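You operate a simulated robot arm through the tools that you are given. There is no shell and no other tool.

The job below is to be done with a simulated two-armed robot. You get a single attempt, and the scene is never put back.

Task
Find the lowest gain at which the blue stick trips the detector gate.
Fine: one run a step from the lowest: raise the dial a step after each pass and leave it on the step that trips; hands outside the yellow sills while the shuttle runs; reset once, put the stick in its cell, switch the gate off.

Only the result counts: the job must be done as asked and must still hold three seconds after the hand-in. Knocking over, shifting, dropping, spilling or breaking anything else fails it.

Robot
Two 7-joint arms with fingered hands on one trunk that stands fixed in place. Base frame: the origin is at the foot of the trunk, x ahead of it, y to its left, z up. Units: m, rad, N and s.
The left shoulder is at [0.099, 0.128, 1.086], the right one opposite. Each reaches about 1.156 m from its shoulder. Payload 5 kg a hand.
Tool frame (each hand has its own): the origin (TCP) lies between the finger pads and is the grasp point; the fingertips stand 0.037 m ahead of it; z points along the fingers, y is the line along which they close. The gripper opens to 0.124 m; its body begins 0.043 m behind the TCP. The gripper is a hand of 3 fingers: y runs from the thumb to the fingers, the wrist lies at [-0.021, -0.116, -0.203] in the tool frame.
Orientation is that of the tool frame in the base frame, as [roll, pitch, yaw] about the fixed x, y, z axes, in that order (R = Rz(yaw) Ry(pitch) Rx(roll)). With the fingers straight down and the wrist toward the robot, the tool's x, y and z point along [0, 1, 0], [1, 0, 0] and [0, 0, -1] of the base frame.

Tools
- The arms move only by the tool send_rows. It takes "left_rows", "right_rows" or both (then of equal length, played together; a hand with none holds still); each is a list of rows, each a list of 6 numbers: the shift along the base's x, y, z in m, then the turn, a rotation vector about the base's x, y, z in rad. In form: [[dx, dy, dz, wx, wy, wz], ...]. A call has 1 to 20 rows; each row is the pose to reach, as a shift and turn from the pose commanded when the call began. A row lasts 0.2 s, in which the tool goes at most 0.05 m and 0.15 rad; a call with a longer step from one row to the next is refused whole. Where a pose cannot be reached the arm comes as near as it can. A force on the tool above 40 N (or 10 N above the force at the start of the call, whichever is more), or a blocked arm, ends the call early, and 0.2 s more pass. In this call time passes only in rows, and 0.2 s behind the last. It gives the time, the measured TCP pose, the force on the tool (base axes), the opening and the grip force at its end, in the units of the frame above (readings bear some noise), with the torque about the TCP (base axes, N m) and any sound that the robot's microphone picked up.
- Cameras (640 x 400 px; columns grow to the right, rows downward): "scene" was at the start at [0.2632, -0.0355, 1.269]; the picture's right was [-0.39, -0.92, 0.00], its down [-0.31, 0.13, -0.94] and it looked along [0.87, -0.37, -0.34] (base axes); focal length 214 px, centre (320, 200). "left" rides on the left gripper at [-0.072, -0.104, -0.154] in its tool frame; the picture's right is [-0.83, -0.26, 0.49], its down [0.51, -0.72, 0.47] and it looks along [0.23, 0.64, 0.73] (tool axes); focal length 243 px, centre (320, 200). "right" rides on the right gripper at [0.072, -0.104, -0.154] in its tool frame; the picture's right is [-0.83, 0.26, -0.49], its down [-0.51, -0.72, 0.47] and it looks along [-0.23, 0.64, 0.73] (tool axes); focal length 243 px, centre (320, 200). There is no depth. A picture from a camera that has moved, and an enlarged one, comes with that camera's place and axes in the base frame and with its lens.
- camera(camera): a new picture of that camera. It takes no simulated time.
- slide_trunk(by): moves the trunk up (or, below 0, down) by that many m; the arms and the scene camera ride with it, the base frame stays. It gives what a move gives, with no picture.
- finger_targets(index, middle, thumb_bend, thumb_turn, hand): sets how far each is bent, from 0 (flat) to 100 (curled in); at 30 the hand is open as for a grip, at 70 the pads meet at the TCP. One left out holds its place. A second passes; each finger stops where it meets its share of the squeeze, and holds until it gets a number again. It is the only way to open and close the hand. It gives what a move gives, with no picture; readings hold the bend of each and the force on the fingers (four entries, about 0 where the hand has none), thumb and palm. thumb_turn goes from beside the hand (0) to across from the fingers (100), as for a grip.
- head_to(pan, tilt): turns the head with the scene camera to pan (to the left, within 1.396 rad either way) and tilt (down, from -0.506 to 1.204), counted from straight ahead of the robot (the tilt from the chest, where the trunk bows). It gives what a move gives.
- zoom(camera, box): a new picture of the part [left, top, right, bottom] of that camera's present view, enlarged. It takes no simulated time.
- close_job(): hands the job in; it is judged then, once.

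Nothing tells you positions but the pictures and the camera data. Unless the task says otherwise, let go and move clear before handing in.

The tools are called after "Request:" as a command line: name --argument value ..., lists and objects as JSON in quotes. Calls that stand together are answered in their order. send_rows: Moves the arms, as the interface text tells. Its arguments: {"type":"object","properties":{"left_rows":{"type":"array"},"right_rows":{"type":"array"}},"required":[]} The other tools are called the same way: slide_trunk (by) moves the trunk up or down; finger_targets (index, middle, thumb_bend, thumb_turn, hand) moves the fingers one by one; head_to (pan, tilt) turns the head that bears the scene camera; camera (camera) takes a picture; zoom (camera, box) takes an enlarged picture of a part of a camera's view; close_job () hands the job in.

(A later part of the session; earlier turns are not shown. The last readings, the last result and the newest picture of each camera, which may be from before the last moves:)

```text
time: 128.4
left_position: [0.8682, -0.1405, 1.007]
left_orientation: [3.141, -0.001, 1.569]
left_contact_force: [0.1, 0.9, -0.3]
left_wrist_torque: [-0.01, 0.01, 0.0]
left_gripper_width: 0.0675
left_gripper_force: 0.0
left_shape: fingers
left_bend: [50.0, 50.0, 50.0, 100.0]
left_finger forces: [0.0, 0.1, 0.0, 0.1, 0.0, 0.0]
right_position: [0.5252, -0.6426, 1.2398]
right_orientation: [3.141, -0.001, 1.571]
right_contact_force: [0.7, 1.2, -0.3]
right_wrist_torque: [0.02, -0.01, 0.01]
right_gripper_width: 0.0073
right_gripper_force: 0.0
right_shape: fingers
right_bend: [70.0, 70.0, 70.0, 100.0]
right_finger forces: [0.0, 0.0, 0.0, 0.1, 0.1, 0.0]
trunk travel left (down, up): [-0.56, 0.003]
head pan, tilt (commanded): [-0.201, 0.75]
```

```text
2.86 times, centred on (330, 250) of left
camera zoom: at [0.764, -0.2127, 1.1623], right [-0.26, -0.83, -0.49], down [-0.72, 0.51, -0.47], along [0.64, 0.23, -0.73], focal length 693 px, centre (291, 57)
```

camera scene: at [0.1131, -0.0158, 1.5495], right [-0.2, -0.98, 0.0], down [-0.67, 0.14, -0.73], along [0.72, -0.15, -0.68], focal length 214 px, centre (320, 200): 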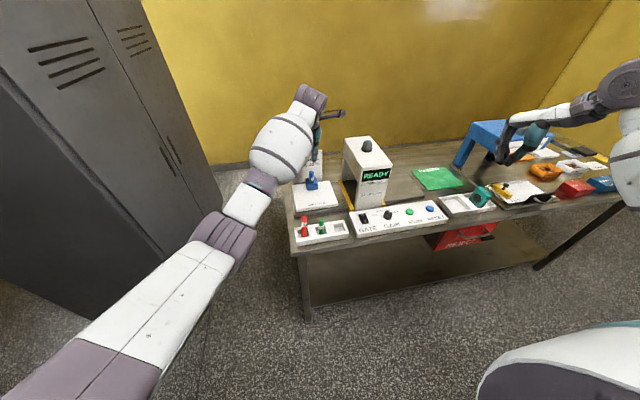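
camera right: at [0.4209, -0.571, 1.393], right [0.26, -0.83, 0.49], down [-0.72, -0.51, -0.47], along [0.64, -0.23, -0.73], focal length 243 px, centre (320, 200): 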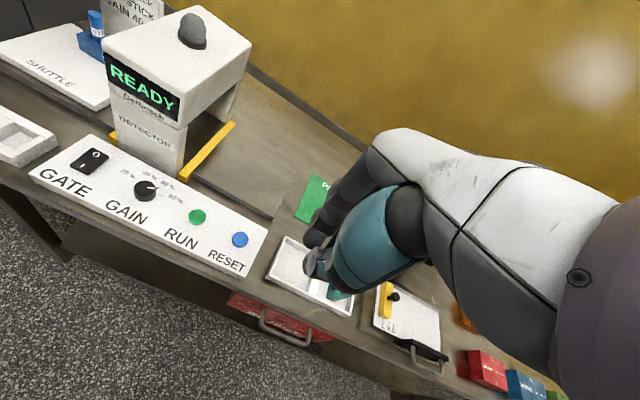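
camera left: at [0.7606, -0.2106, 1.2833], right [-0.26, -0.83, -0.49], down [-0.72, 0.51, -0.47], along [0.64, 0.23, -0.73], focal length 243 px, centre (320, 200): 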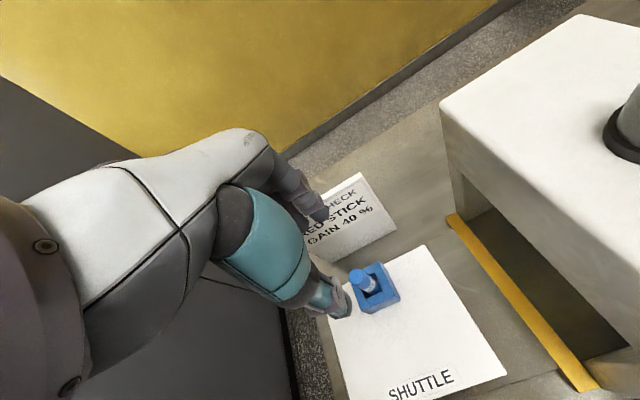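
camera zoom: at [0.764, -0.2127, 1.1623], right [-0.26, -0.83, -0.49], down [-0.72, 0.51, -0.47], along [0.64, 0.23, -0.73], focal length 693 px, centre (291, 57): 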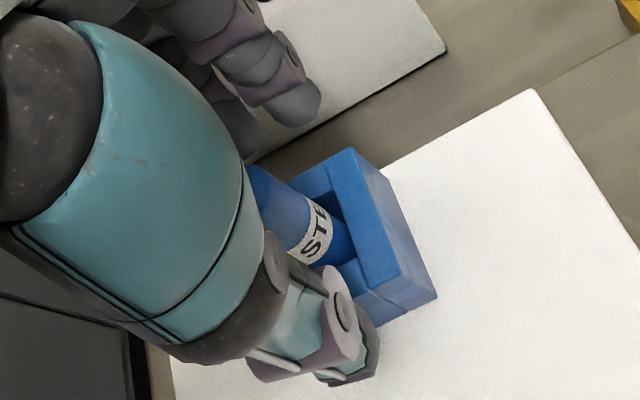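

The stick and holder look unmoved. With the tips now clear of the block I close again.

Request:
finger_targets --hand "left" --index 61 --middle 61 --thumb_bend 61

Request:
zoom --camera "right" --box '[40, 0, 160, 80]'

Request:
zoom --camera "left" --box '[240, 180, 420, 320]'

```text
time: 129.4
left_position: [0.8681, -0.1402, 1.0074]
left_orientation: [-3.141, 0.0, 1.57]
left_contact_force: [-0.4, -0.7, -0.5]
left_wrist_torque: [0.02, 0.03, -0.01]
left_gripper_width: 0.0342
left_gripper_force: 0.1
left_shape: fingers
left_bend: [61.0, 61.0, 61.0, 100.0]
left_finger forces: [0.0, 0.1, 0.0, 0.0, 0.1, 0.1]
right_position: [0.5261, -0.6428, 1.2396]
right_orientation: [3.141, 0.001, 1.57]
right_contact_force: [0.3, 0.2, 0.0]
right_wrist_torque: [0.02, 0.0, -0.02]
right_gripper_width: 0.0073
right_gripper_force: 0.1
right_shape: fingers
right_bend: [70.0, 70.0, 70.0, 100.0]
right_finger forces: [0.0, 0.0, 0.0, 0.1, 0.0, 0.0]
trunk travel left (down, up): [-0.56, 0.003]
head pan, tilt (commanded): [-0.201, 0.75]
```

```text
5.00 times, centred on (100, 40) of right
camera zoom: at [0.4207, -0.5711, 1.393], right [0.26, -0.83, 0.49], down [-0.72, -0.51, -0.47], along [0.64, -0.23, -0.73], focal length 1213 px, centre (1420, 1000)
```

zoom: 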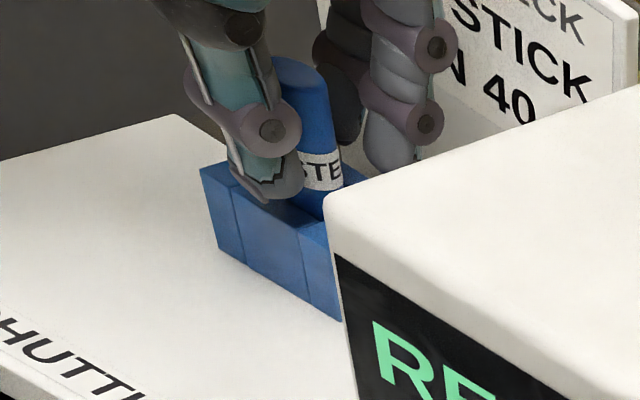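

```text
2.86 times, centred on (330, 250) of left
camera zoom: at [0.7637, -0.2127, 1.1624], right [-0.26, -0.83, -0.49], down [-0.72, 0.51, -0.47], along [0.64, 0.23, -0.73], focal length 693 px, centre (291, 57)
```

zoom: 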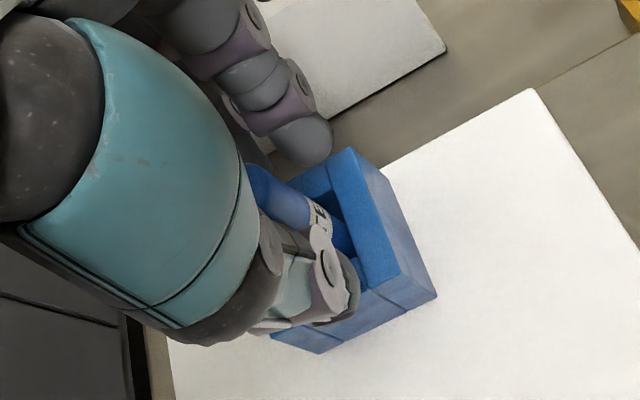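

No contact with the block this time. I close the rest of the way.

Request:
finger_targets --hand "left" --index 72 --middle 72 --thumb_bend 70

Request:
zoom --camera "right" --box '[40, 0, 160, 80]'

Request:
zoom --camera "left" --box '[240, 180, 420, 320]'

```text
time: 130.4
left_position: [0.8672, -0.1401, 1.0079]
left_orientation: [3.141, -0.003, 1.569]
left_contact_force: [-0.1, 0.5, -0.8]
left_wrist_torque: [0.0, 0.0, 0.01]
left_gripper_width: 0.0134
left_gripper_force: 8.8
left_shape: fingers
left_bend: [72.0, 71.0, 66.0, 100.0]
left_finger forces: [3.3, 6.5, 0.0, 0.1, 7.9, 0.0]
right_position: [0.5252, -0.6418, 1.2395]
right_orientation: [-3.141, -0.001, 1.571]
right_contact_force: [-0.8, -0.4, 0.2]
right_wrist_torque: [-0.02, -0.01, -0.02]
right_gripper_width: 0.0072
right_gripper_force: 0.1
right_shape: fingers
right_bend: [70.0, 70.0, 70.0, 100.0]
right_finger forces: [0.0, 0.1, 0.1, 0.1, 0.0, 0.0]
trunk travel left (down, up): [-0.56, 0.003]
head pan, tilt (commanded): [-0.201, 0.75]
```

```text
5.00 times, centred on (100, 40) of right
camera zoom: at [0.4209, -0.571, 1.3929], right [0.26, -0.83, 0.49], down [-0.72, -0.51, -0.47], along [0.64, -0.23, -0.73], focal length 1213 px, centre (1420, 1000)
```

zoom: 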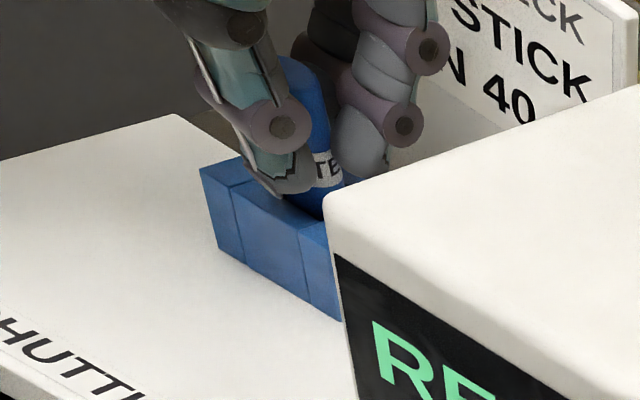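

```text
2.86 times, centred on (330, 250) of left
camera zoom: at [0.7638, -0.2127, 1.1623], right [-0.26, -0.83, -0.49], down [-0.72, 0.51, -0.47], along [0.64, 0.23, -0.73], focal length 693 px, centre (291, 57)
```

zoom: 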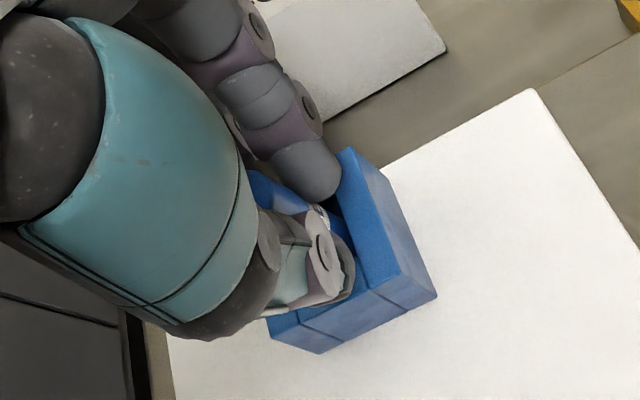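

The stick is held between thumb (7.9 N) and fingers (9.8 N) with no net load. I lift it straight up out of the holder.

Request:
send_rows --left_rows '[[0, 0, 0.01, 0, 0, 0], [0, 0, 0.03, 0, 0, 0], [0, 0, 0.06, 0, 0, 0], [0, 0, 0.09, 0, 0, 0], [0, 0, 0.11, 0, 0, 0]]'

Request:
zoom --camera "right" --box '[20, 0, 180, 100]'

Request:
camera --camera "left"

Request:
camera --camera "scene"

```text
time: 131.6
left_position: [0.8672, -0.1412, 1.1202]
left_orientation: [-3.141, 0.0, 1.571]
left_contact_force: [0.2, 0.2, 0.2]
left_wrist_torque: [0.01, 0.01, -0.03]
left_gripper_width: 0.0134
left_gripper_force: 8.5
left_shape: fingers
left_bend: [72.0, 71.0, 66.0, 100.0]
left_finger forces: [3.3, 6.4, 0.0, 0.0, 7.7, 0.0]
right_position: [0.5249, -0.6416, 1.2399]
right_orientation: [-3.141, -0.001, 1.572]
right_contact_force: [-0.8, 0.5, -0.4]
right_wrist_torque: [0.0, 0.02, 0.03]
right_gripper_width: 0.0072
right_gripper_force: 0.0
right_shape: fingers
right_bend: [70.0, 70.0, 70.0, 100.0]
right_finger forces: [0.0, 0.1, 0.0, 0.0, 0.0, 0.1]
trunk travel left (down, up): [-0.56, 0.003]
head pan, tilt (commanded): [-0.201, 0.75]
```

```text
4.00 times, centred on (100, 50) of right
camera zoom: at [0.4205, -0.5712, 1.3931], right [0.26, -0.83, 0.49], down [-0.72, -0.51, -0.47], along [0.64, -0.23, -0.73], focal length 970 px, centre (1200, 800)
```

zoom: 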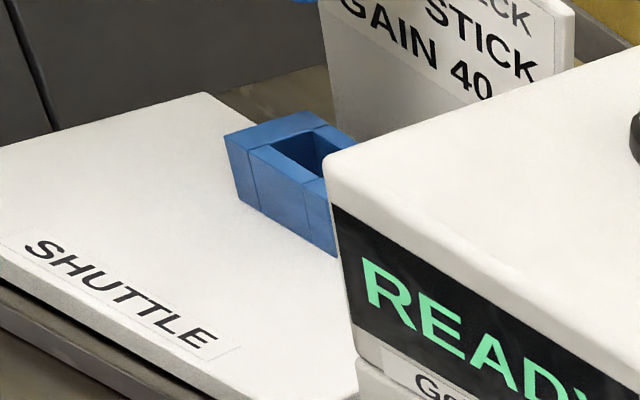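

```text
taken
camera left: at [0.764, -0.2127, 1.2753], right [-0.26, -0.83, -0.49], down [-0.72, 0.51, -0.47], along [0.64, 0.23, -0.73], focal length 243 px, centre (320, 200)
```

left: 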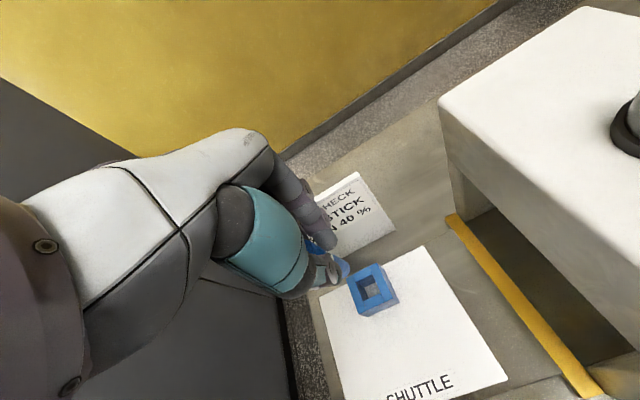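

```text
taken
camera scene: at [0.1127, -0.016, 1.5496], right [-0.2, -0.98, 0.0], down [-0.67, 0.14, -0.73], along [0.72, -0.15, -0.68], focal length 214 px, centre (320, 200)
```

scene: 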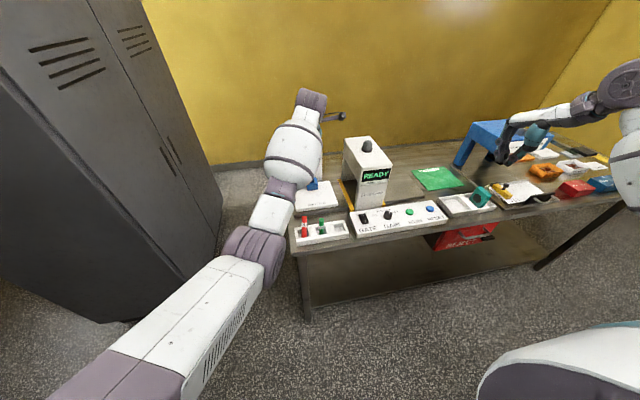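

The holder is empty and the stick is in the hand. I check how it hangs.

Request:
zoom --camera "left" --box '[270, 200, 390, 300]'

Request:
zoom --camera "scene" --box '[230, 80, 350, 250]'

```text
4.00 times, centred on (330, 250) of left
camera zoom: at [0.764, -0.2127, 1.2753], right [-0.26, -0.83, -0.49], down [-0.72, 0.51, -0.47], along [0.64, 0.23, -0.73], focal length 970 px, centre (280, 0)
```

zoom: 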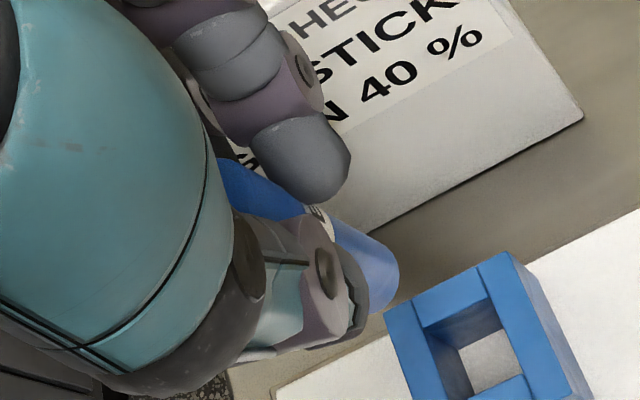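

```text
2.35 times, centred on (290, 165) of scene
camera zoom: at [0.1127, -0.016, 1.5496], right [-0.2, -0.98, 0.0], down [-0.67, 0.14, -0.73], along [0.72, -0.15, -0.68], focal length 505 px, centre (391, 282)
```

zoom: 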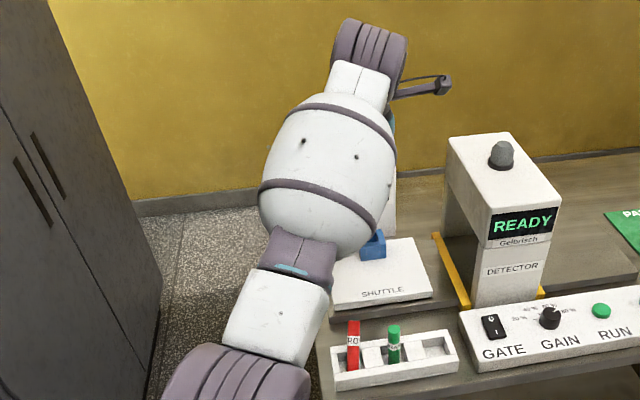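

The stick hangs upright in the grip. I carry it over the bench to above the empty cell at (0.622, -0.198), well above the rack.

Request:
send_rows --left_rows '[[-0.035, -0.009, 0, 0, 0, 0], [-0.07, -0.018, 0, 0, 0, 0], [-0.105, -0.027, 0, 0, 0, 0], [-0.14, -0.036, 0, 0, 0, 0], [-0.175, -0.045, 0, 0, 0, 0], [-0.21, -0.054, 0, 0, 0, 0], [-0.235, -0.06, 0, 0, 0, 0], [-0.245, -0.0615, -0.01, 0, 0, 0]]'

Request:
camera --camera "scene"

Request:
camera --camera "left"

Request:
camera --camera "right"

```text
time: 133.4
left_position: [0.622, -0.2012, 1.1079]
left_orientation: [-3.141, 0.0, 1.571]
left_contact_force: [0.9, -0.6, -0.8]
left_wrist_torque: [-0.06, 0.04, 0.0]
left_gripper_width: 0.0137
left_gripper_force: 9.0
left_shape: fingers
left_bend: [72.0, 71.0, 66.0, 100.0]
left_finger forces: [3.4, 6.5, 0.0, 0.0, 7.7, 0.0]
right_position: [0.5247, -0.643, 1.241]
right_orientation: [3.14, -0.001, 1.571]
right_contact_force: [-0.2, -1.3, -1.3]
right_wrist_torque: [-0.03, 0.03, -0.04]
right_gripper_width: 0.007
right_gripper_force: 0.0
right_shape: fingers
right_bend: [70.0, 70.0, 70.0, 100.0]
right_finger forces: [0.0, 0.0, 0.0, 0.1, 0.1, 0.0]
trunk travel left (down, up): [-0.56, 0.003]
head pan, tilt (commanded): [-0.201, 0.75]
```

```text
taken
camera scene: at [0.1132, -0.0157, 1.5495], right [-0.2, -0.98, 0.0], down [-0.67, 0.14, -0.73], along [0.72, -0.15, -0.68], focal length 214 px, centre (320, 200)
```

scene: 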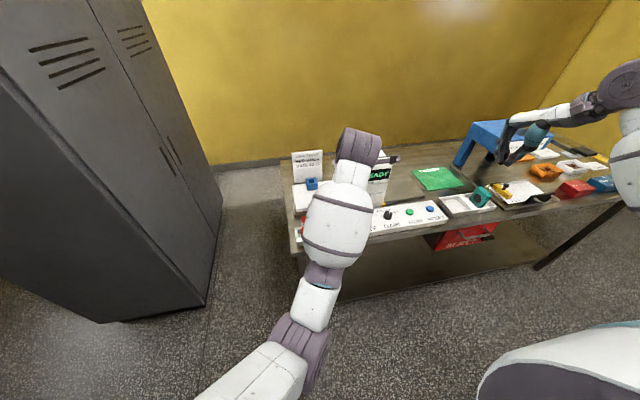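

```text
taken
camera left: at [0.5181, -0.2732, 1.2624], right [-0.26, -0.83, -0.49], down [-0.72, 0.51, -0.47], along [0.64, 0.23, -0.73], focal length 243 px, centre (320, 200)
```

left: 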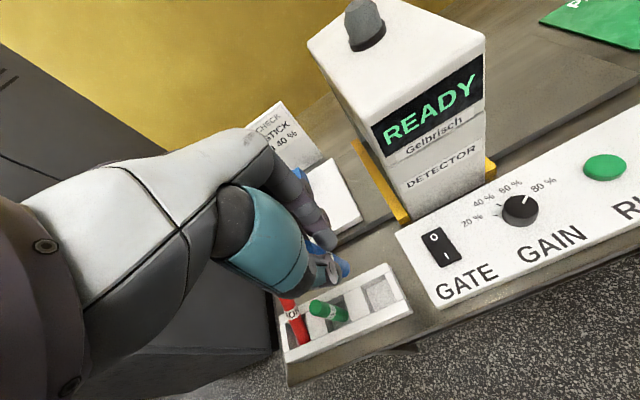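

```text
taken
camera right: at [0.4209, -0.5709, 1.3929], right [0.26, -0.83, 0.49], down [-0.72, -0.51, -0.47], along [0.64, -0.23, -0.73], focal length 243 px, centre (320, 200)
```

right: 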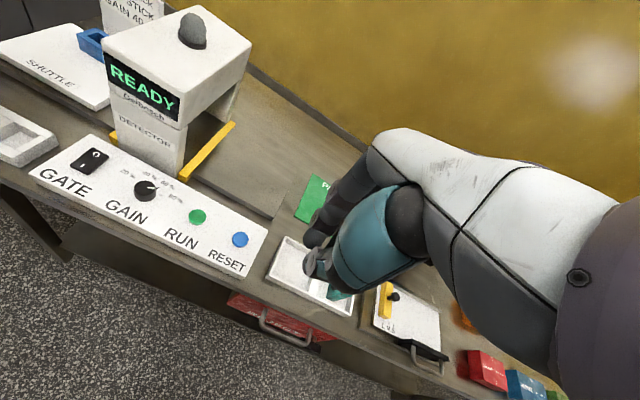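

The left hand is over the cell. I shift the right hand a little so its camera can watch the placing from the side.

Request:
send_rows --right_rows '[[-0.01, 0.04, 0.01, 0, 0, 0], [-0.02, 0.08, 0.02, 0, 0, 0], [-0.03, 0.12, 0.03, 0, 0, 0], [-0.04, 0.15, 0.03, 0, 0, 0]]'

Request:
zoom --camera "right" --box '[0, 40, 240, 240]'

Request:
zoom --camera "left" --box '[260, 220, 440, 380]'

```text
time: 134.4
left_position: [0.6223, -0.1998, 1.109]
left_orientation: [3.141, 0.001, 1.57]
left_contact_force: [-0.5, 0.7, -0.3]
left_wrist_torque: [-0.02, 0.0, -0.02]
left_gripper_width: 0.0138
left_gripper_force: 8.7
left_shape: fingers
left_bend: [72.0, 71.0, 66.0, 100.0]
left_finger forces: [3.3, 6.5, 0.0, 0.0, 7.7, 0.0]
right_position: [0.4859, -0.4899, 1.2702]
right_orientation: [3.141, 0.001, 1.57]
right_contact_force: [-0.7, 0.5, 0.3]
right_wrist_torque: [0.01, 0.02, -0.02]
right_gripper_width: 0.0071
right_gripper_force: 0.0
right_shape: fingers
right_bend: [70.0, 70.0, 70.0, 100.0]
right_finger forces: [0.1, 0.0, 0.0, 0.1, 0.1, 0.0]
trunk travel left (down, up): [-0.56, 0.003]
head pan, tilt (commanded): [-0.201, 0.75]
```

```text
2.00 times, centred on (120, 140) of right
camera zoom: at [0.3816, -0.418, 1.422], right [0.26, -0.83, 0.49], down [-0.72, -0.51, -0.47], along [0.64, -0.23, -0.73], focal length 485 px, centre (720, 320)
```

zoom: 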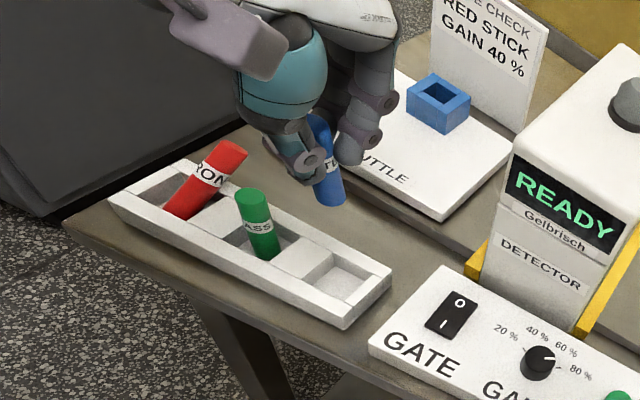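

```text
2.50 times, centred on (350, 300) of left
camera zoom: at [0.518, -0.2724, 1.2631], right [-0.26, -0.83, -0.49], down [-0.72, 0.51, -0.47], along [0.64, 0.23, -0.73], focal length 606 px, centre (245, -50)
```

zoom: 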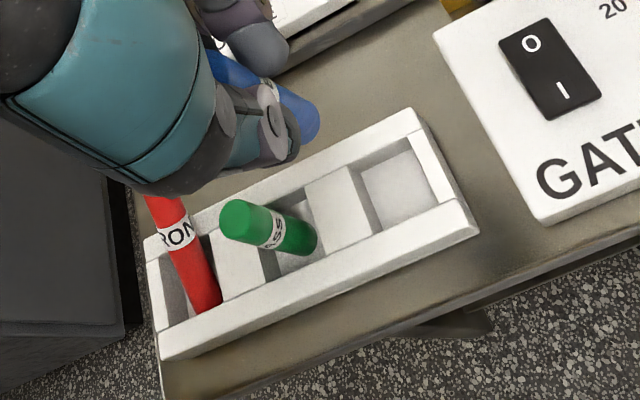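

From the right camera the stick hangs right above the empty cell. I lower it until its foot is just above the rack rim and check again.

Request:
send_rows --left_rows '[[0, 0, -0.03, 0, 0, 0], [0, 0, -0.06, 0, 0, 0], [0, 0, -0.08, 0, 0, 0]]'

Request:
zoom --camera "right" --box '[60, 80, 220, 220]'

Request:
zoom --camera "left" --box '[240, 200, 420, 360]'

```text
time: 135.2
left_position: [0.6219, -0.2019, 1.0269]
left_orientation: [-3.141, 0.0, 1.572]
left_contact_force: [0.0, -0.4, -0.2]
left_wrist_torque: [0.02, 0.03, -0.05]
left_gripper_width: 0.0134
left_gripper_force: 8.5
left_shape: fingers
left_bend: [72.0, 71.0, 66.0, 100.0]
left_finger forces: [3.3, 6.4, 0.0, 0.0, 7.8, 0.0]
right_position: [0.4871, -0.4901, 1.2689]
right_orientation: [3.14, 0.001, 1.571]
right_contact_force: [-0.3, 0.3, -0.2]
right_wrist_torque: [0.02, 0.01, 0.02]
right_gripper_width: 0.007
right_gripper_force: 0.1
right_shape: fingers
right_bend: [70.0, 70.0, 70.0, 100.0]
right_finger forces: [0.0, 0.0, 0.0, 0.1, 0.0, 0.1]
trunk travel left (down, up): [-0.56, 0.003]
head pan, tilt (commanded): [-0.201, 0.75]
```

```text
2.86 times, centred on (140, 150) of right
camera zoom: at [0.3822, -0.4197, 1.4214], right [0.26, -0.83, 0.49], down [-0.72, -0.51, -0.47], along [0.64, -0.23, -0.73], focal length 693 px, centre (834, 343)
```

zoom: 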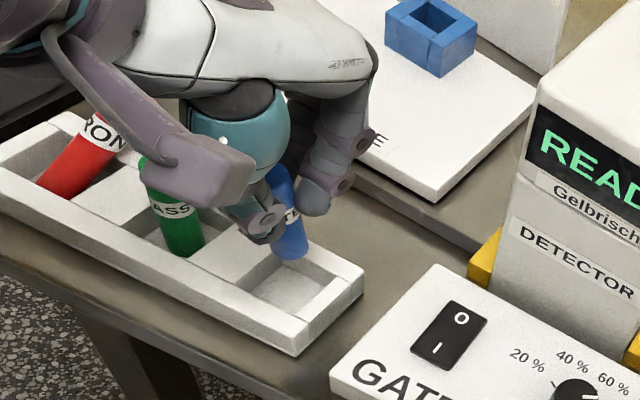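

```text
2.50 times, centred on (330, 280) of left
camera zoom: at [0.518, -0.2741, 1.1826], right [-0.26, -0.83, -0.49], down [-0.72, 0.51, -0.47], along [0.64, 0.23, -0.73], focal length 606 px, centre (295, 0)
```

zoom: 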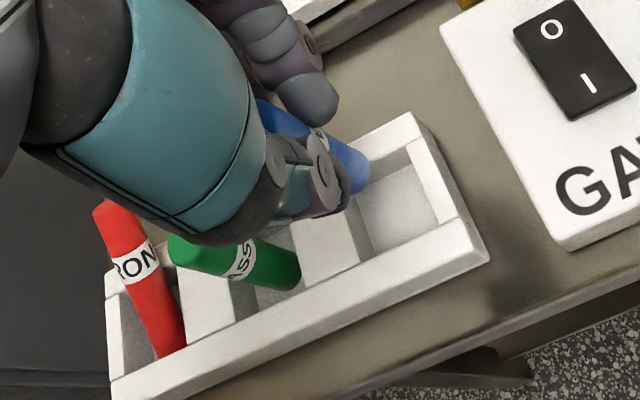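

The foot is centred over the cell opening with a good margin to the green stick. I lower further, ending in small steps to feel the floor.

Request:
send_rows --left_rows '[[0.001, 0.0005, -0.015, 0, 0, 0], [0.002, 0.001, -0.03, 0, 0, 0], [0.002, 0.001, -0.038, 0, 0, 0]]'

Request:
zoom --camera "right" --box '[60, 80, 220, 220]'

Request:
zoom --camera "left" --box '[240, 200, 420, 360]'

```text
time: 136.0
left_position: [0.6243, -0.2002, 0.9909]
left_orientation: [-3.14, 0.0, 1.569]
left_contact_force: [0.4, 0.3, 0.9]
left_wrist_torque: [0.06, 0.04, 0.01]
left_gripper_width: 0.0137
left_gripper_force: 8.5
left_shape: fingers
left_bend: [72.0, 71.0, 66.0, 100.0]
left_finger forces: [3.3, 6.3, 0.1, 0.0, 7.8, 0.0]
right_position: [0.4852, -0.4899, 1.2685]
right_orientation: [-3.141, 0.001, 1.571]
right_contact_force: [0.1, 0.1, 0.0]
right_wrist_torque: [0.02, 0.03, -0.02]
right_gripper_width: 0.0071
right_gripper_force: 0.0
right_shape: fingers
right_bend: [70.0, 70.0, 70.0, 100.0]
right_finger forces: [0.0, 0.0, 0.0, 0.0, 0.0, 0.1]
trunk travel left (down, up): [-0.56, 0.003]
head pan, tilt (commanded): [-0.201, 0.75]
```

```text
2.86 times, centred on (140, 150) of right
camera zoom: at [0.382, -0.4193, 1.4216], right [0.26, -0.83, 0.49], down [-0.72, -0.51, -0.47], along [0.64, -0.23, -0.73], focal length 693 px, centre (834, 343)
```

zoom: 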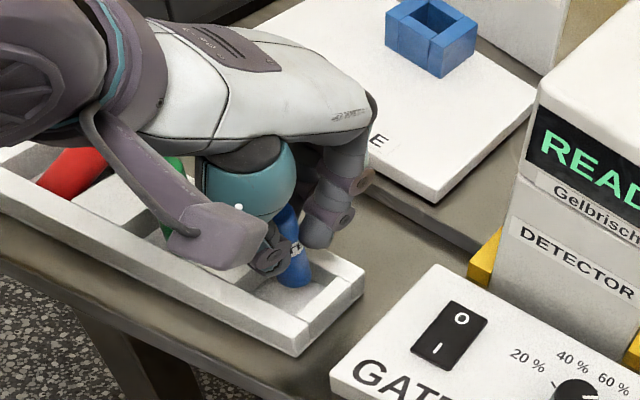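

```text
2.50 times, centred on (330, 280) of left
camera zoom: at [0.5195, -0.2725, 1.1452], right [-0.26, -0.83, -0.49], down [-0.72, 0.51, -0.47], along [0.64, 0.23, -0.73], focal length 606 px, centre (295, 0)
```

zoom: 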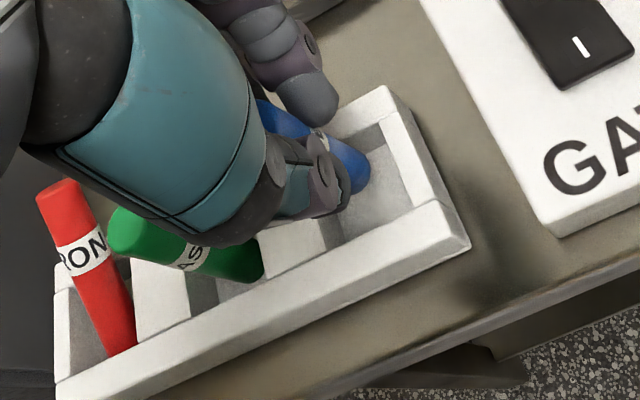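

Request:
send_rows --left_rows '[[0, 0, -0.004, 0, 0, 0], [0, 0, -0.007, 0, 0, 0], [0, 0, -0.009, 0, 0, 0]]'

Request:
zoom --camera "right" --box '[100, 120, 180, 190]'

Request:
zoom --camera "left" --box '[300, 220, 400, 310]'

```text
time: 136.8
left_position: [0.6238, -0.2007, 0.9812]
left_orientation: [3.141, -0.002, 1.569]
left_contact_force: [-0.2, 0.3, 0.3]
left_wrist_torque: [-0.03, -0.01, 0.03]
left_gripper_width: 0.0137
left_gripper_force: 8.8
left_shape: fingers
left_bend: [72.0, 71.0, 66.0, 100.0]
left_finger forces: [3.3, 6.4, 0.1, 0.0, 7.7, 0.0]
right_position: [0.4859, -0.4913, 1.2686]
right_orientation: [3.141, 0.0, 1.571]
right_contact_force: [0.4, -0.2, 0.6]
right_wrist_torque: [0.0, 0.03, 0.01]
right_gripper_width: 0.007
right_gripper_force: 0.1
right_shape: fingers
right_bend: [70.0, 70.0, 70.0, 100.0]
right_finger forces: [0.0, 0.0, 0.0, 0.0, 0.0, 0.0]
trunk travel left (down, up): [-0.56, 0.003]
head pan, tilt (commanded): [-0.201, 0.75]
```

```text
5.71 times, centred on (140, 155) of right
camera zoom: at [0.3821, -0.4194, 1.4216], right [0.26, -0.83, 0.49], down [-0.72, -0.51, -0.47], along [0.64, -0.23, -0.73], focal length 1386 px, centre (1349, 457)
```

zoom: 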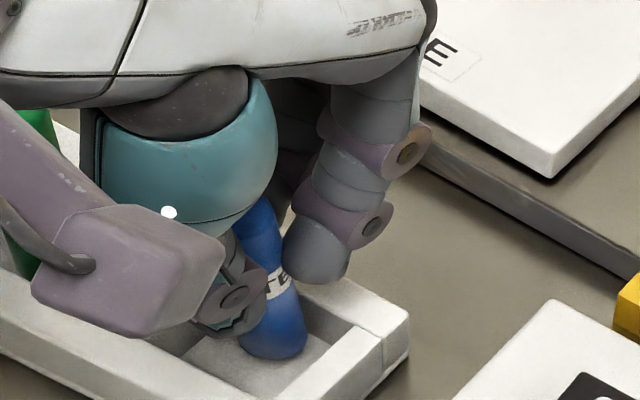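

```text
4.44 times, centred on (350, 265) of left
camera zoom: at [0.5206, -0.2726, 1.1358], right [-0.26, -0.83, -0.49], down [-0.72, 0.51, -0.47], along [0.64, 0.23, -0.73], focal length 1078 px, centre (187, -89)
```

zoom: 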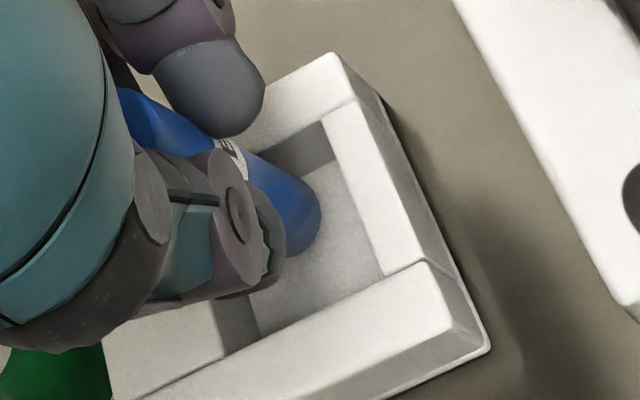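

The foot is inside the cell but not yet on the floor. I continue down in 2 mm steps, watching the force.

Request:
send_rows --left_rows '[[0.001, 0, -0.002, 0, 0, 0], [0.002, 0, -0.004, 0, 0, 0], [0.002, 0, -0.006, 0, 0, 0]]'

Request:
send_rows --left_rows '[[0, 0, -0.002, 0, 0, 0], [0, 0, -0.004, 0, 0, 0]]'

Request:
zoom --camera "right" --box '[100, 120, 180, 190]'

Request:
zoom --camera "left" --box '[300, 220, 400, 310]'

```text
time: 137.6
left_position: [0.627, -0.2011, 0.9745]
left_orientation: [3.141, 0.001, 1.571]
left_contact_force: [-1.0, 0.0, -0.7]
left_wrist_torque: [0.0, 0.05, -0.04]
left_gripper_width: 0.0137
left_gripper_force: 8.1
left_shape: fingers
left_bend: [72.0, 71.0, 66.0, 100.0]
left_finger forces: [3.1, 6.2, 0.0, 0.1, 7.9, 0.1]
right_position: [0.4869, -0.4914, 1.2684]
right_orientation: [-3.14, 0.0, 1.57]
right_contact_force: [-0.1, 0.8, -0.4]
right_wrist_torque: [0.01, 0.02, -0.01]
right_gripper_width: 0.0073
right_gripper_force: 0.1
right_shape: fingers
right_bend: [70.0, 70.0, 70.0, 100.0]
right_finger forces: [0.1, 0.1, 0.0, 0.0, 0.1, 0.0]
trunk travel left (down, up): [-0.56, 0.003]
head pan, tilt (commanded): [-0.201, 0.75]
```

```text
time: 138.2
left_position: [0.6272, -0.2007, 0.9721]
left_orientation: [3.139, 0.0, 1.569]
left_contact_force: [-0.1, -0.5, 1.8]
left_wrist_torque: [-0.01, 0.06, -0.01]
left_gripper_width: 0.0132
left_gripper_force: 9.0
left_shape: fingers
left_bend: [72.0, 71.0, 66.0, 100.0]
left_finger forces: [3.2, 6.3, 0.1, 0.1, 8.0, 0.1]
right_position: [0.4863, -0.4905, 1.2682]
right_orientation: [3.141, 0.001, 1.571]
right_contact_force: [0.6, -0.1, 0.1]
right_wrist_torque: [0.01, 0.07, 0.04]
right_gripper_width: 0.007
right_gripper_force: 0.2
right_shape: fingers
right_bend: [70.0, 70.0, 70.0, 100.0]
right_finger forces: [0.1, 0.1, 0.0, 0.0, 0.0, 0.0]
trunk travel left (down, up): [-0.56, 0.003]
head pan, tilt (commanded): [-0.201, 0.75]
```

```text
5.71 times, centred on (140, 155) of right
camera zoom: at [0.3817, -0.4193, 1.4218], right [0.26, -0.83, 0.49], down [-0.72, -0.51, -0.47], along [0.64, -0.23, -0.73], focal length 1386 px, centre (1349, 457)
```

zoom: 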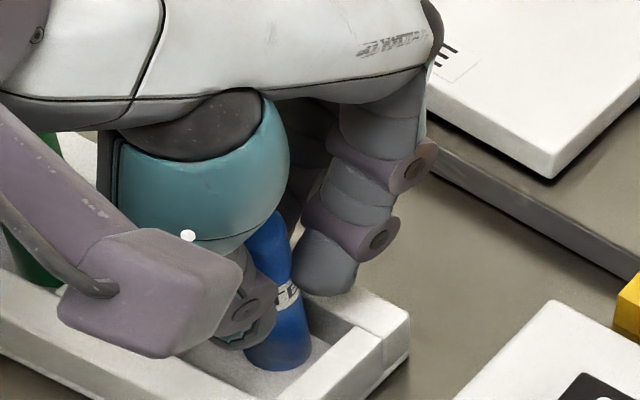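

```text
4.44 times, centred on (350, 265) of left
camera zoom: at [0.5231, -0.2728, 1.126], right [-0.26, -0.83, -0.49], down [-0.72, 0.51, -0.47], along [0.64, 0.23, -0.73], focal length 1078 px, centre (187, -89)
```

zoom: 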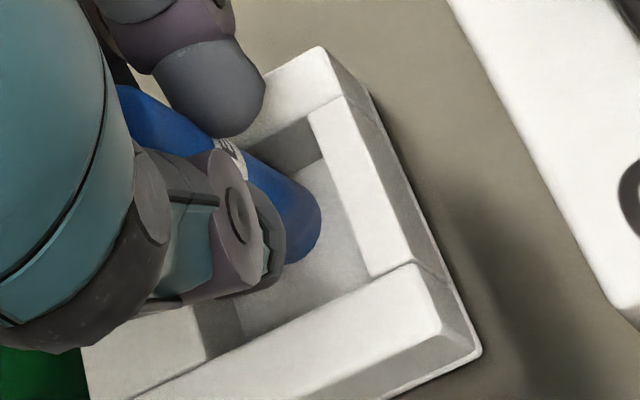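

A first hint of floor contact (1.8 N). One more 2 mm step to confirm.

Request:
send_rows --left_rows '[[0, 0, -0.0015, 0, 0, 0], [0, 0, -0.0025, 0, 0, 0]]'

Request:
zoom --camera "left" --box '[300, 220, 400, 310]'

```text
time: 138.8
left_position: [0.6272, -0.2012, 0.9698]
left_orientation: [3.139, 0.001, 1.569]
left_contact_force: [0.1, 0.5, 8.3]
left_wrist_torque: [0.06, 0.03, -0.01]
left_gripper_width: 0.013
left_gripper_force: 9.9
left_shape: fingers
left_bend: [72.0, 71.0, 66.0, 100.0]
left_finger forces: [3.8, 7.7, 0.0, 0.0, 8.4, 0.0]
right_position: [0.4858, -0.4902, 1.2697]
right_orientation: [3.139, 0.0, 1.571]
right_contact_force: [-0.1, 0.5, 0.1]
right_wrist_torque: [0.0, -0.02, 0.03]
right_gripper_width: 0.0072
right_gripper_force: 0.2
right_shape: fingers
right_bend: [70.0, 70.0, 70.0, 100.0]
right_finger forces: [0.0, 0.0, 0.1, 0.0, 0.1, 0.1]
trunk travel left (down, up): [-0.56, 0.003]
head pan, tilt (commanded): [-0.201, 0.75]
```

```text
4.44 times, centred on (350, 265) of left
camera zoom: at [0.5227, -0.2725, 1.1248], right [-0.26, -0.83, -0.49], down [-0.72, 0.51, -0.47], along [0.64, 0.23, -0.73], focal length 1078 px, centre (187, -89)
```

zoom: 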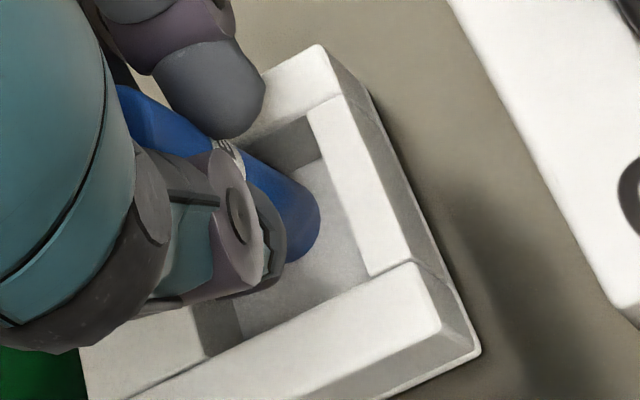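

The stick stands on the floor (8 N). I ease the load by 2 mm and open the fingers gently.

Request:
send_rows --left_rows '[[0, 0, 0.002, 0, 0, 0]]'

Request:
finger_targets --hand "left" --index 67 --middle 67 --thumb_bend 62

Request:
zoom --camera "right" --box '[100, 120, 180, 190]'

Request:
zoom --camera "left" --box '[280, 200, 400, 310]'

```text
time: 139.2
left_position: [0.6272, -0.1997, 0.9703]
left_orientation: [-3.141, -0.001, 1.569]
left_contact_force: [0.2, -0.5, 6.3]
left_wrist_torque: [0.0, 0.01, 0.05]
left_gripper_width: 0.0131
left_gripper_force: 9.9
left_shape: fingers
left_bend: [72.0, 71.0, 66.0, 100.0]
left_finger forces: [3.7, 7.5, 0.1, 0.1, 8.2, 0.0]
right_position: [0.486, -0.4888, 1.2685]
right_orientation: [3.141, 0.001, 1.57]
right_contact_force: [-1.0, -0.2, 0.2]
right_wrist_torque: [-0.01, 0.02, 0.01]
right_gripper_width: 0.0072
right_gripper_force: 0.1
right_shape: fingers
right_bend: [70.0, 70.0, 70.0, 100.0]
right_finger forces: [0.0, 0.0, 0.0, 0.0, 0.0, 0.0]
trunk travel left (down, up): [-0.56, 0.003]
head pan, tilt (commanded): [-0.201, 0.75]
```

```text
time: 140.2
left_position: [0.6275, -0.2007, 0.9703]
left_orientation: [-3.142, 0.0, 1.569]
left_contact_force: [0.4, -0.1, -0.6]
left_wrist_torque: [0.0, -0.02, 0.0]
left_gripper_width: 0.0227
left_gripper_force: 0.1
left_shape: fingers
left_bend: [67.0, 67.0, 62.0, 100.0]
left_finger forces: [0.0, 0.0, 0.0, 0.0, 0.0, 0.1]
right_position: [0.4866, -0.4907, 1.2682]
right_orientation: [3.14, 0.0, 1.571]
right_contact_force: [-0.2, 0.0, 0.0]
right_wrist_torque: [0.04, 0.01, -0.02]
right_gripper_width: 0.0071
right_gripper_force: 0.0
right_shape: fingers
right_bend: [70.0, 70.0, 70.0, 100.0]
right_finger forces: [0.1, 0.1, 0.1, 0.0, 0.0, 0.1]
trunk travel left (down, up): [-0.56, 0.003]
head pan, tilt (commanded): [-0.201, 0.75]
```

```text
5.71 times, centred on (140, 155) of right
camera zoom: at [0.3821, -0.4194, 1.4215], right [0.26, -0.83, 0.49], down [-0.72, -0.51, -0.47], along [0.64, -0.23, -0.73], focal length 1386 px, centre (1349, 457)
```

zoom: 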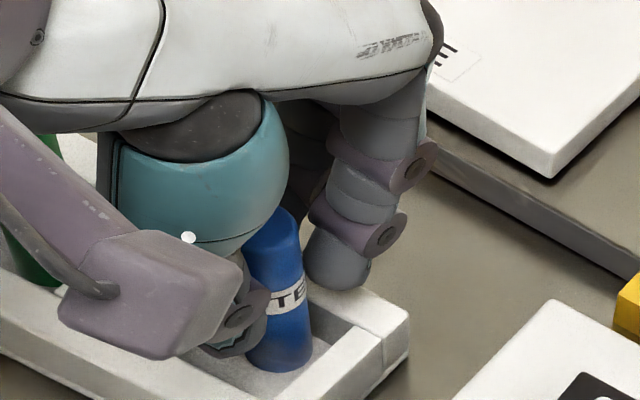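

```text
3.64 times, centred on (340, 255) of left
camera zoom: at [0.5233, -0.2728, 1.125], right [-0.26, -0.83, -0.49], down [-0.72, 0.51, -0.47], along [0.64, 0.23, -0.73], focal length 882 px, centre (247, 0)
```

zoom: 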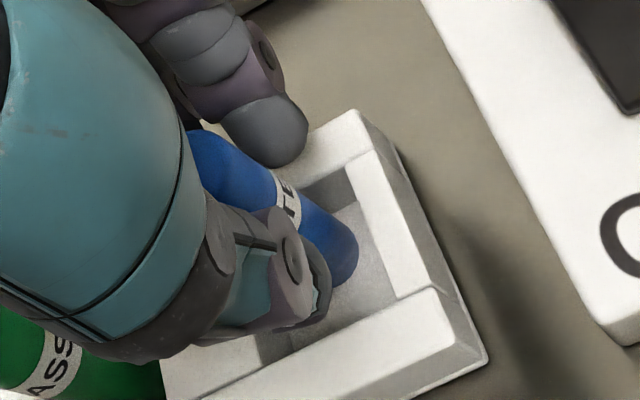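

All finger forces are zero and the stick stands by itself. I open wider and lift straight up.

Request:
finger_targets --hand "left" --index 50 --middle 50 --thumb_bend 50

Request:
zoom --camera "right" --box '[60, 80, 220, 220]'

Request:
send_rows --left_rows '[[0, 0, 0.02, 0, 0, 0], [0, 0, 0.05, 0, 0, 0], [0, 0, 0.09, 0, 0, 0], [0, 0, 0.13, 0, 0, 0]]'

Request:
zoom --camera "right" --box '[20, 60, 220, 220]'

Request:
zoom --camera "left" --box '[240, 200, 440, 380]'

```text
time: 141.2
left_position: [0.6264, -0.201, 0.9695]
left_orientation: [3.141, -0.001, 1.568]
left_contact_force: [-0.8, 0.8, -0.2]
left_wrist_torque: [0.0, -0.02, 0.01]
left_gripper_width: 0.0669
left_gripper_force: 0.0
left_shape: fingers
left_bend: [50.0, 50.0, 50.0, 100.0]
left_finger forces: [0.0, 0.0, 0.1, 0.0, 0.0, 0.0]
right_position: [0.4868, -0.4915, 1.2682]
right_orientation: [3.141, -0.001, 1.573]
right_contact_force: [-0.6, -0.5, -0.1]
right_wrist_torque: [0.0, -0.02, 0.03]
right_gripper_width: 0.0074
right_gripper_force: 0.0
right_shape: fingers
right_bend: [70.0, 70.0, 70.0, 100.0]
right_finger forces: [0.0, 0.0, 0.0, 0.1, 0.0, 0.0]
trunk travel left (down, up): [-0.56, 0.003]
head pan, tilt (commanded): [-0.201, 0.75]
```

```text
2.86 times, centred on (140, 150) of right
camera zoom: at [0.3821, -0.4194, 1.4216], right [0.26, -0.83, 0.49], down [-0.72, -0.51, -0.47], along [0.64, -0.23, -0.73], focal length 693 px, centre (834, 343)
```

zoom: 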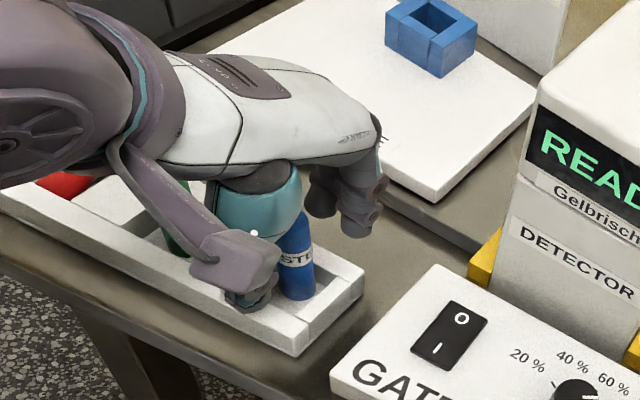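

```text
time: 142.2
left_position: [0.6261, -0.2013, 1.0999]
left_orientation: [-3.141, 0.0, 1.567]
left_contact_force: [-0.1, -0.4, -1.3]
left_wrist_torque: [-0.03, 0.02, 0.02]
left_gripper_width: 0.067
left_gripper_force: 0.1
left_shape: fingers
left_bend: [50.0, 50.0, 50.0, 100.0]
left_finger forces: [0.0, 0.1, 0.1, 0.0, 0.0, 0.1]
right_position: [0.4851, -0.489, 1.2692]
right_orientation: [3.14, 0.0, 1.571]
right_contact_force: [-0.2, -0.3, -0.9]
right_wrist_torque: [-0.01, -0.02, -0.02]
right_gripper_width: 0.0073
right_gripper_force: 0.1
right_shape: fingers
right_bend: [70.0, 70.0, 70.0, 100.0]
right_finger forces: [0.0, 0.1, 0.1, 0.1, 0.0, 0.0]
trunk travel left (down, up): [-0.56, 0.003]
head pan, tilt (commanded): [-0.201, 0.75]
```

```text
2.50 times, centred on (120, 140) of right
camera zoom: at [0.3821, -0.4192, 1.4218], right [0.26, -0.83, 0.49], down [-0.72, -0.51, -0.47], along [0.64, -0.23, -0.73], focal length 606 px, centre (820, 350)
```

zoom: 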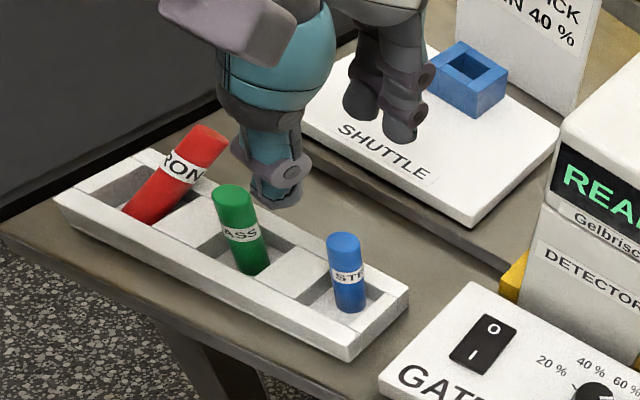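

```text
2.22 times, centred on (340, 290) of left
camera zoom: at [0.5224, -0.2736, 1.2554], right [-0.26, -0.83, -0.49], down [-0.72, 0.51, -0.47], along [0.64, 0.23, -0.73], focal length 539 px, centre (276, 0)
```

zoom: 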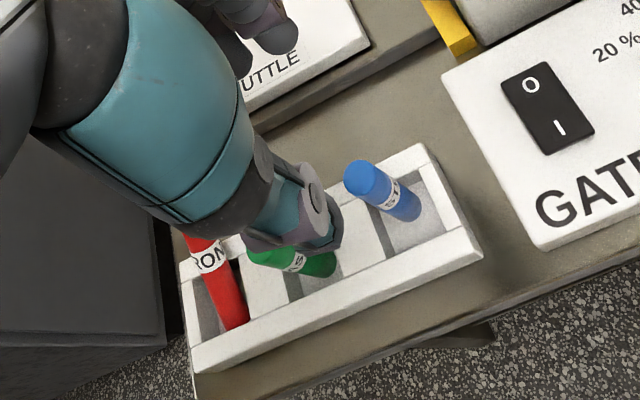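

The blue stick stands upright in its cell. Now I'll right the red stick: it leans about 44° toward +x with its top near (0.664, -0.070, 0.951); I move the open left hand above it so that closing thumb and fingers will bring it upright.

Request:
send_rows --left_rows '[[0, 0.035, 0.01, 0, 0, 0], [0, 0.075, 0.01, 0, 0, 0], [-0.002, 0.11, 0.01, 0, 0, 0], [-0.004, 0.132, 0, 0, 0, 0]]'

Request:
finger_targets --hand "left" --index 32 --middle 32 --thumb_bend 36

Request:
zoom --camera "right" --box '[0, 20, 220, 200]'

Request:
zoom --camera "left" --box '[240, 180, 440, 360]'

Request:
camera --camera "scene"

```text
time: 143.2
left_position: [0.6252, -0.0686, 1.101]
left_orientation: [3.142, 0.0, 1.571]
left_contact_force: [0.6, -0.3, 0.3]
left_wrist_torque: [-0.01, 0.0, -0.02]
left_gripper_width: 0.067
left_gripper_force: 0.0
left_shape: fingers
left_bend: [50.0, 50.0, 50.0, 100.0]
left_finger forces: [0.0, 0.0, 0.0, 0.0, 0.0, 0.1]
right_position: [0.4862, -0.4891, 1.2686]
right_orientation: [3.142, 0.001, 1.57]
right_contact_force: [0.7, 0.6, 0.9]
right_wrist_torque: [0.0, -0.01, 0.01]
right_gripper_width: 0.0073
right_gripper_force: 0.1
right_shape: fingers
right_bend: [70.0, 70.0, 70.0, 100.0]
right_finger forces: [0.0, 0.0, 0.1, 0.1, 0.1, 0.1]
trunk travel left (down, up): [-0.56, 0.003]
head pan, tilt (commanded): [-0.201, 0.75]
```

```text
time: 144.2
left_position: [0.6252, -0.0699, 1.1006]
left_orientation: [-3.141, 0.0, 1.568]
left_contact_force: [-0.1, -0.2, 0.0]
left_wrist_torque: [0.01, 0.01, -0.01]
left_gripper_width: 0.1162
left_gripper_force: 0.1
left_shape: fingers
left_bend: [32.0, 32.0, 36.0, 98.0]
left_finger forces: [0.0, 0.0, 0.1, 0.1, 0.0, 0.0]
right_position: [0.4861, -0.4897, 1.2677]
right_orientation: [3.14, 0.0, 1.569]
right_contact_force: [0.5, -0.3, 0.5]
right_wrist_torque: [0.02, -0.01, 0.02]
right_gripper_width: 0.0073
right_gripper_force: 0.0
right_shape: fingers
right_bend: [70.0, 70.0, 70.0, 100.0]
right_finger forces: [0.1, 0.1, 0.0, 0.1, 0.1, 0.0]
trunk travel left (down, up): [-0.56, 0.003]
head pan, tilt (commanded): [-0.201, 0.75]
```

```text
2.22 times, centred on (110, 110) of right
camera zoom: at [0.3821, -0.4193, 1.4216], right [0.26, -0.83, 0.49], down [-0.72, -0.51, -0.47], along [0.64, -0.23, -0.73], focal length 539 px, centre (787, 400)
```

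zoom: 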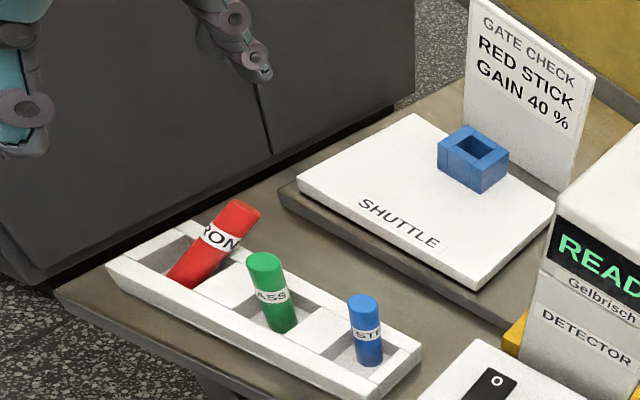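

```text
2.22 times, centred on (340, 270) of left
camera zoom: at [0.5211, -0.1418, 1.2549], right [-0.26, -0.83, -0.49], down [-0.72, 0.51, -0.47], along [0.64, 0.23, -0.73], focal length 539 px, centre (276, 44)
```

zoom: 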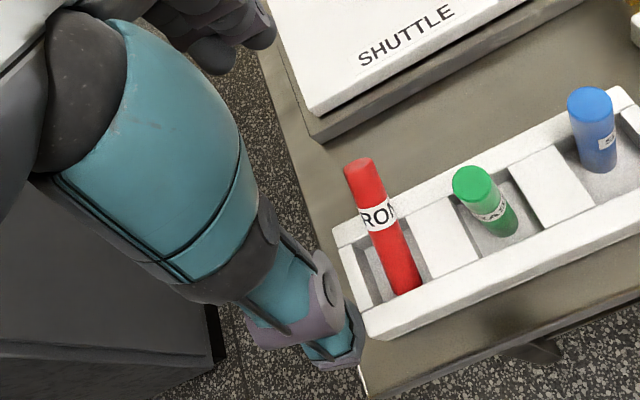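

```text
taken
camera scene: at [0.1131, -0.0158, 1.5495], right [-0.2, -0.98, 0.0], down [-0.67, 0.14, -0.73], along [0.72, -0.15, -0.68], focal length 214 px, centre (320, 200)
```

scene: 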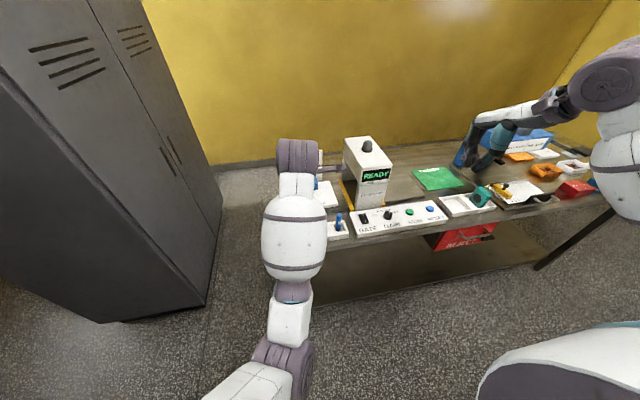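

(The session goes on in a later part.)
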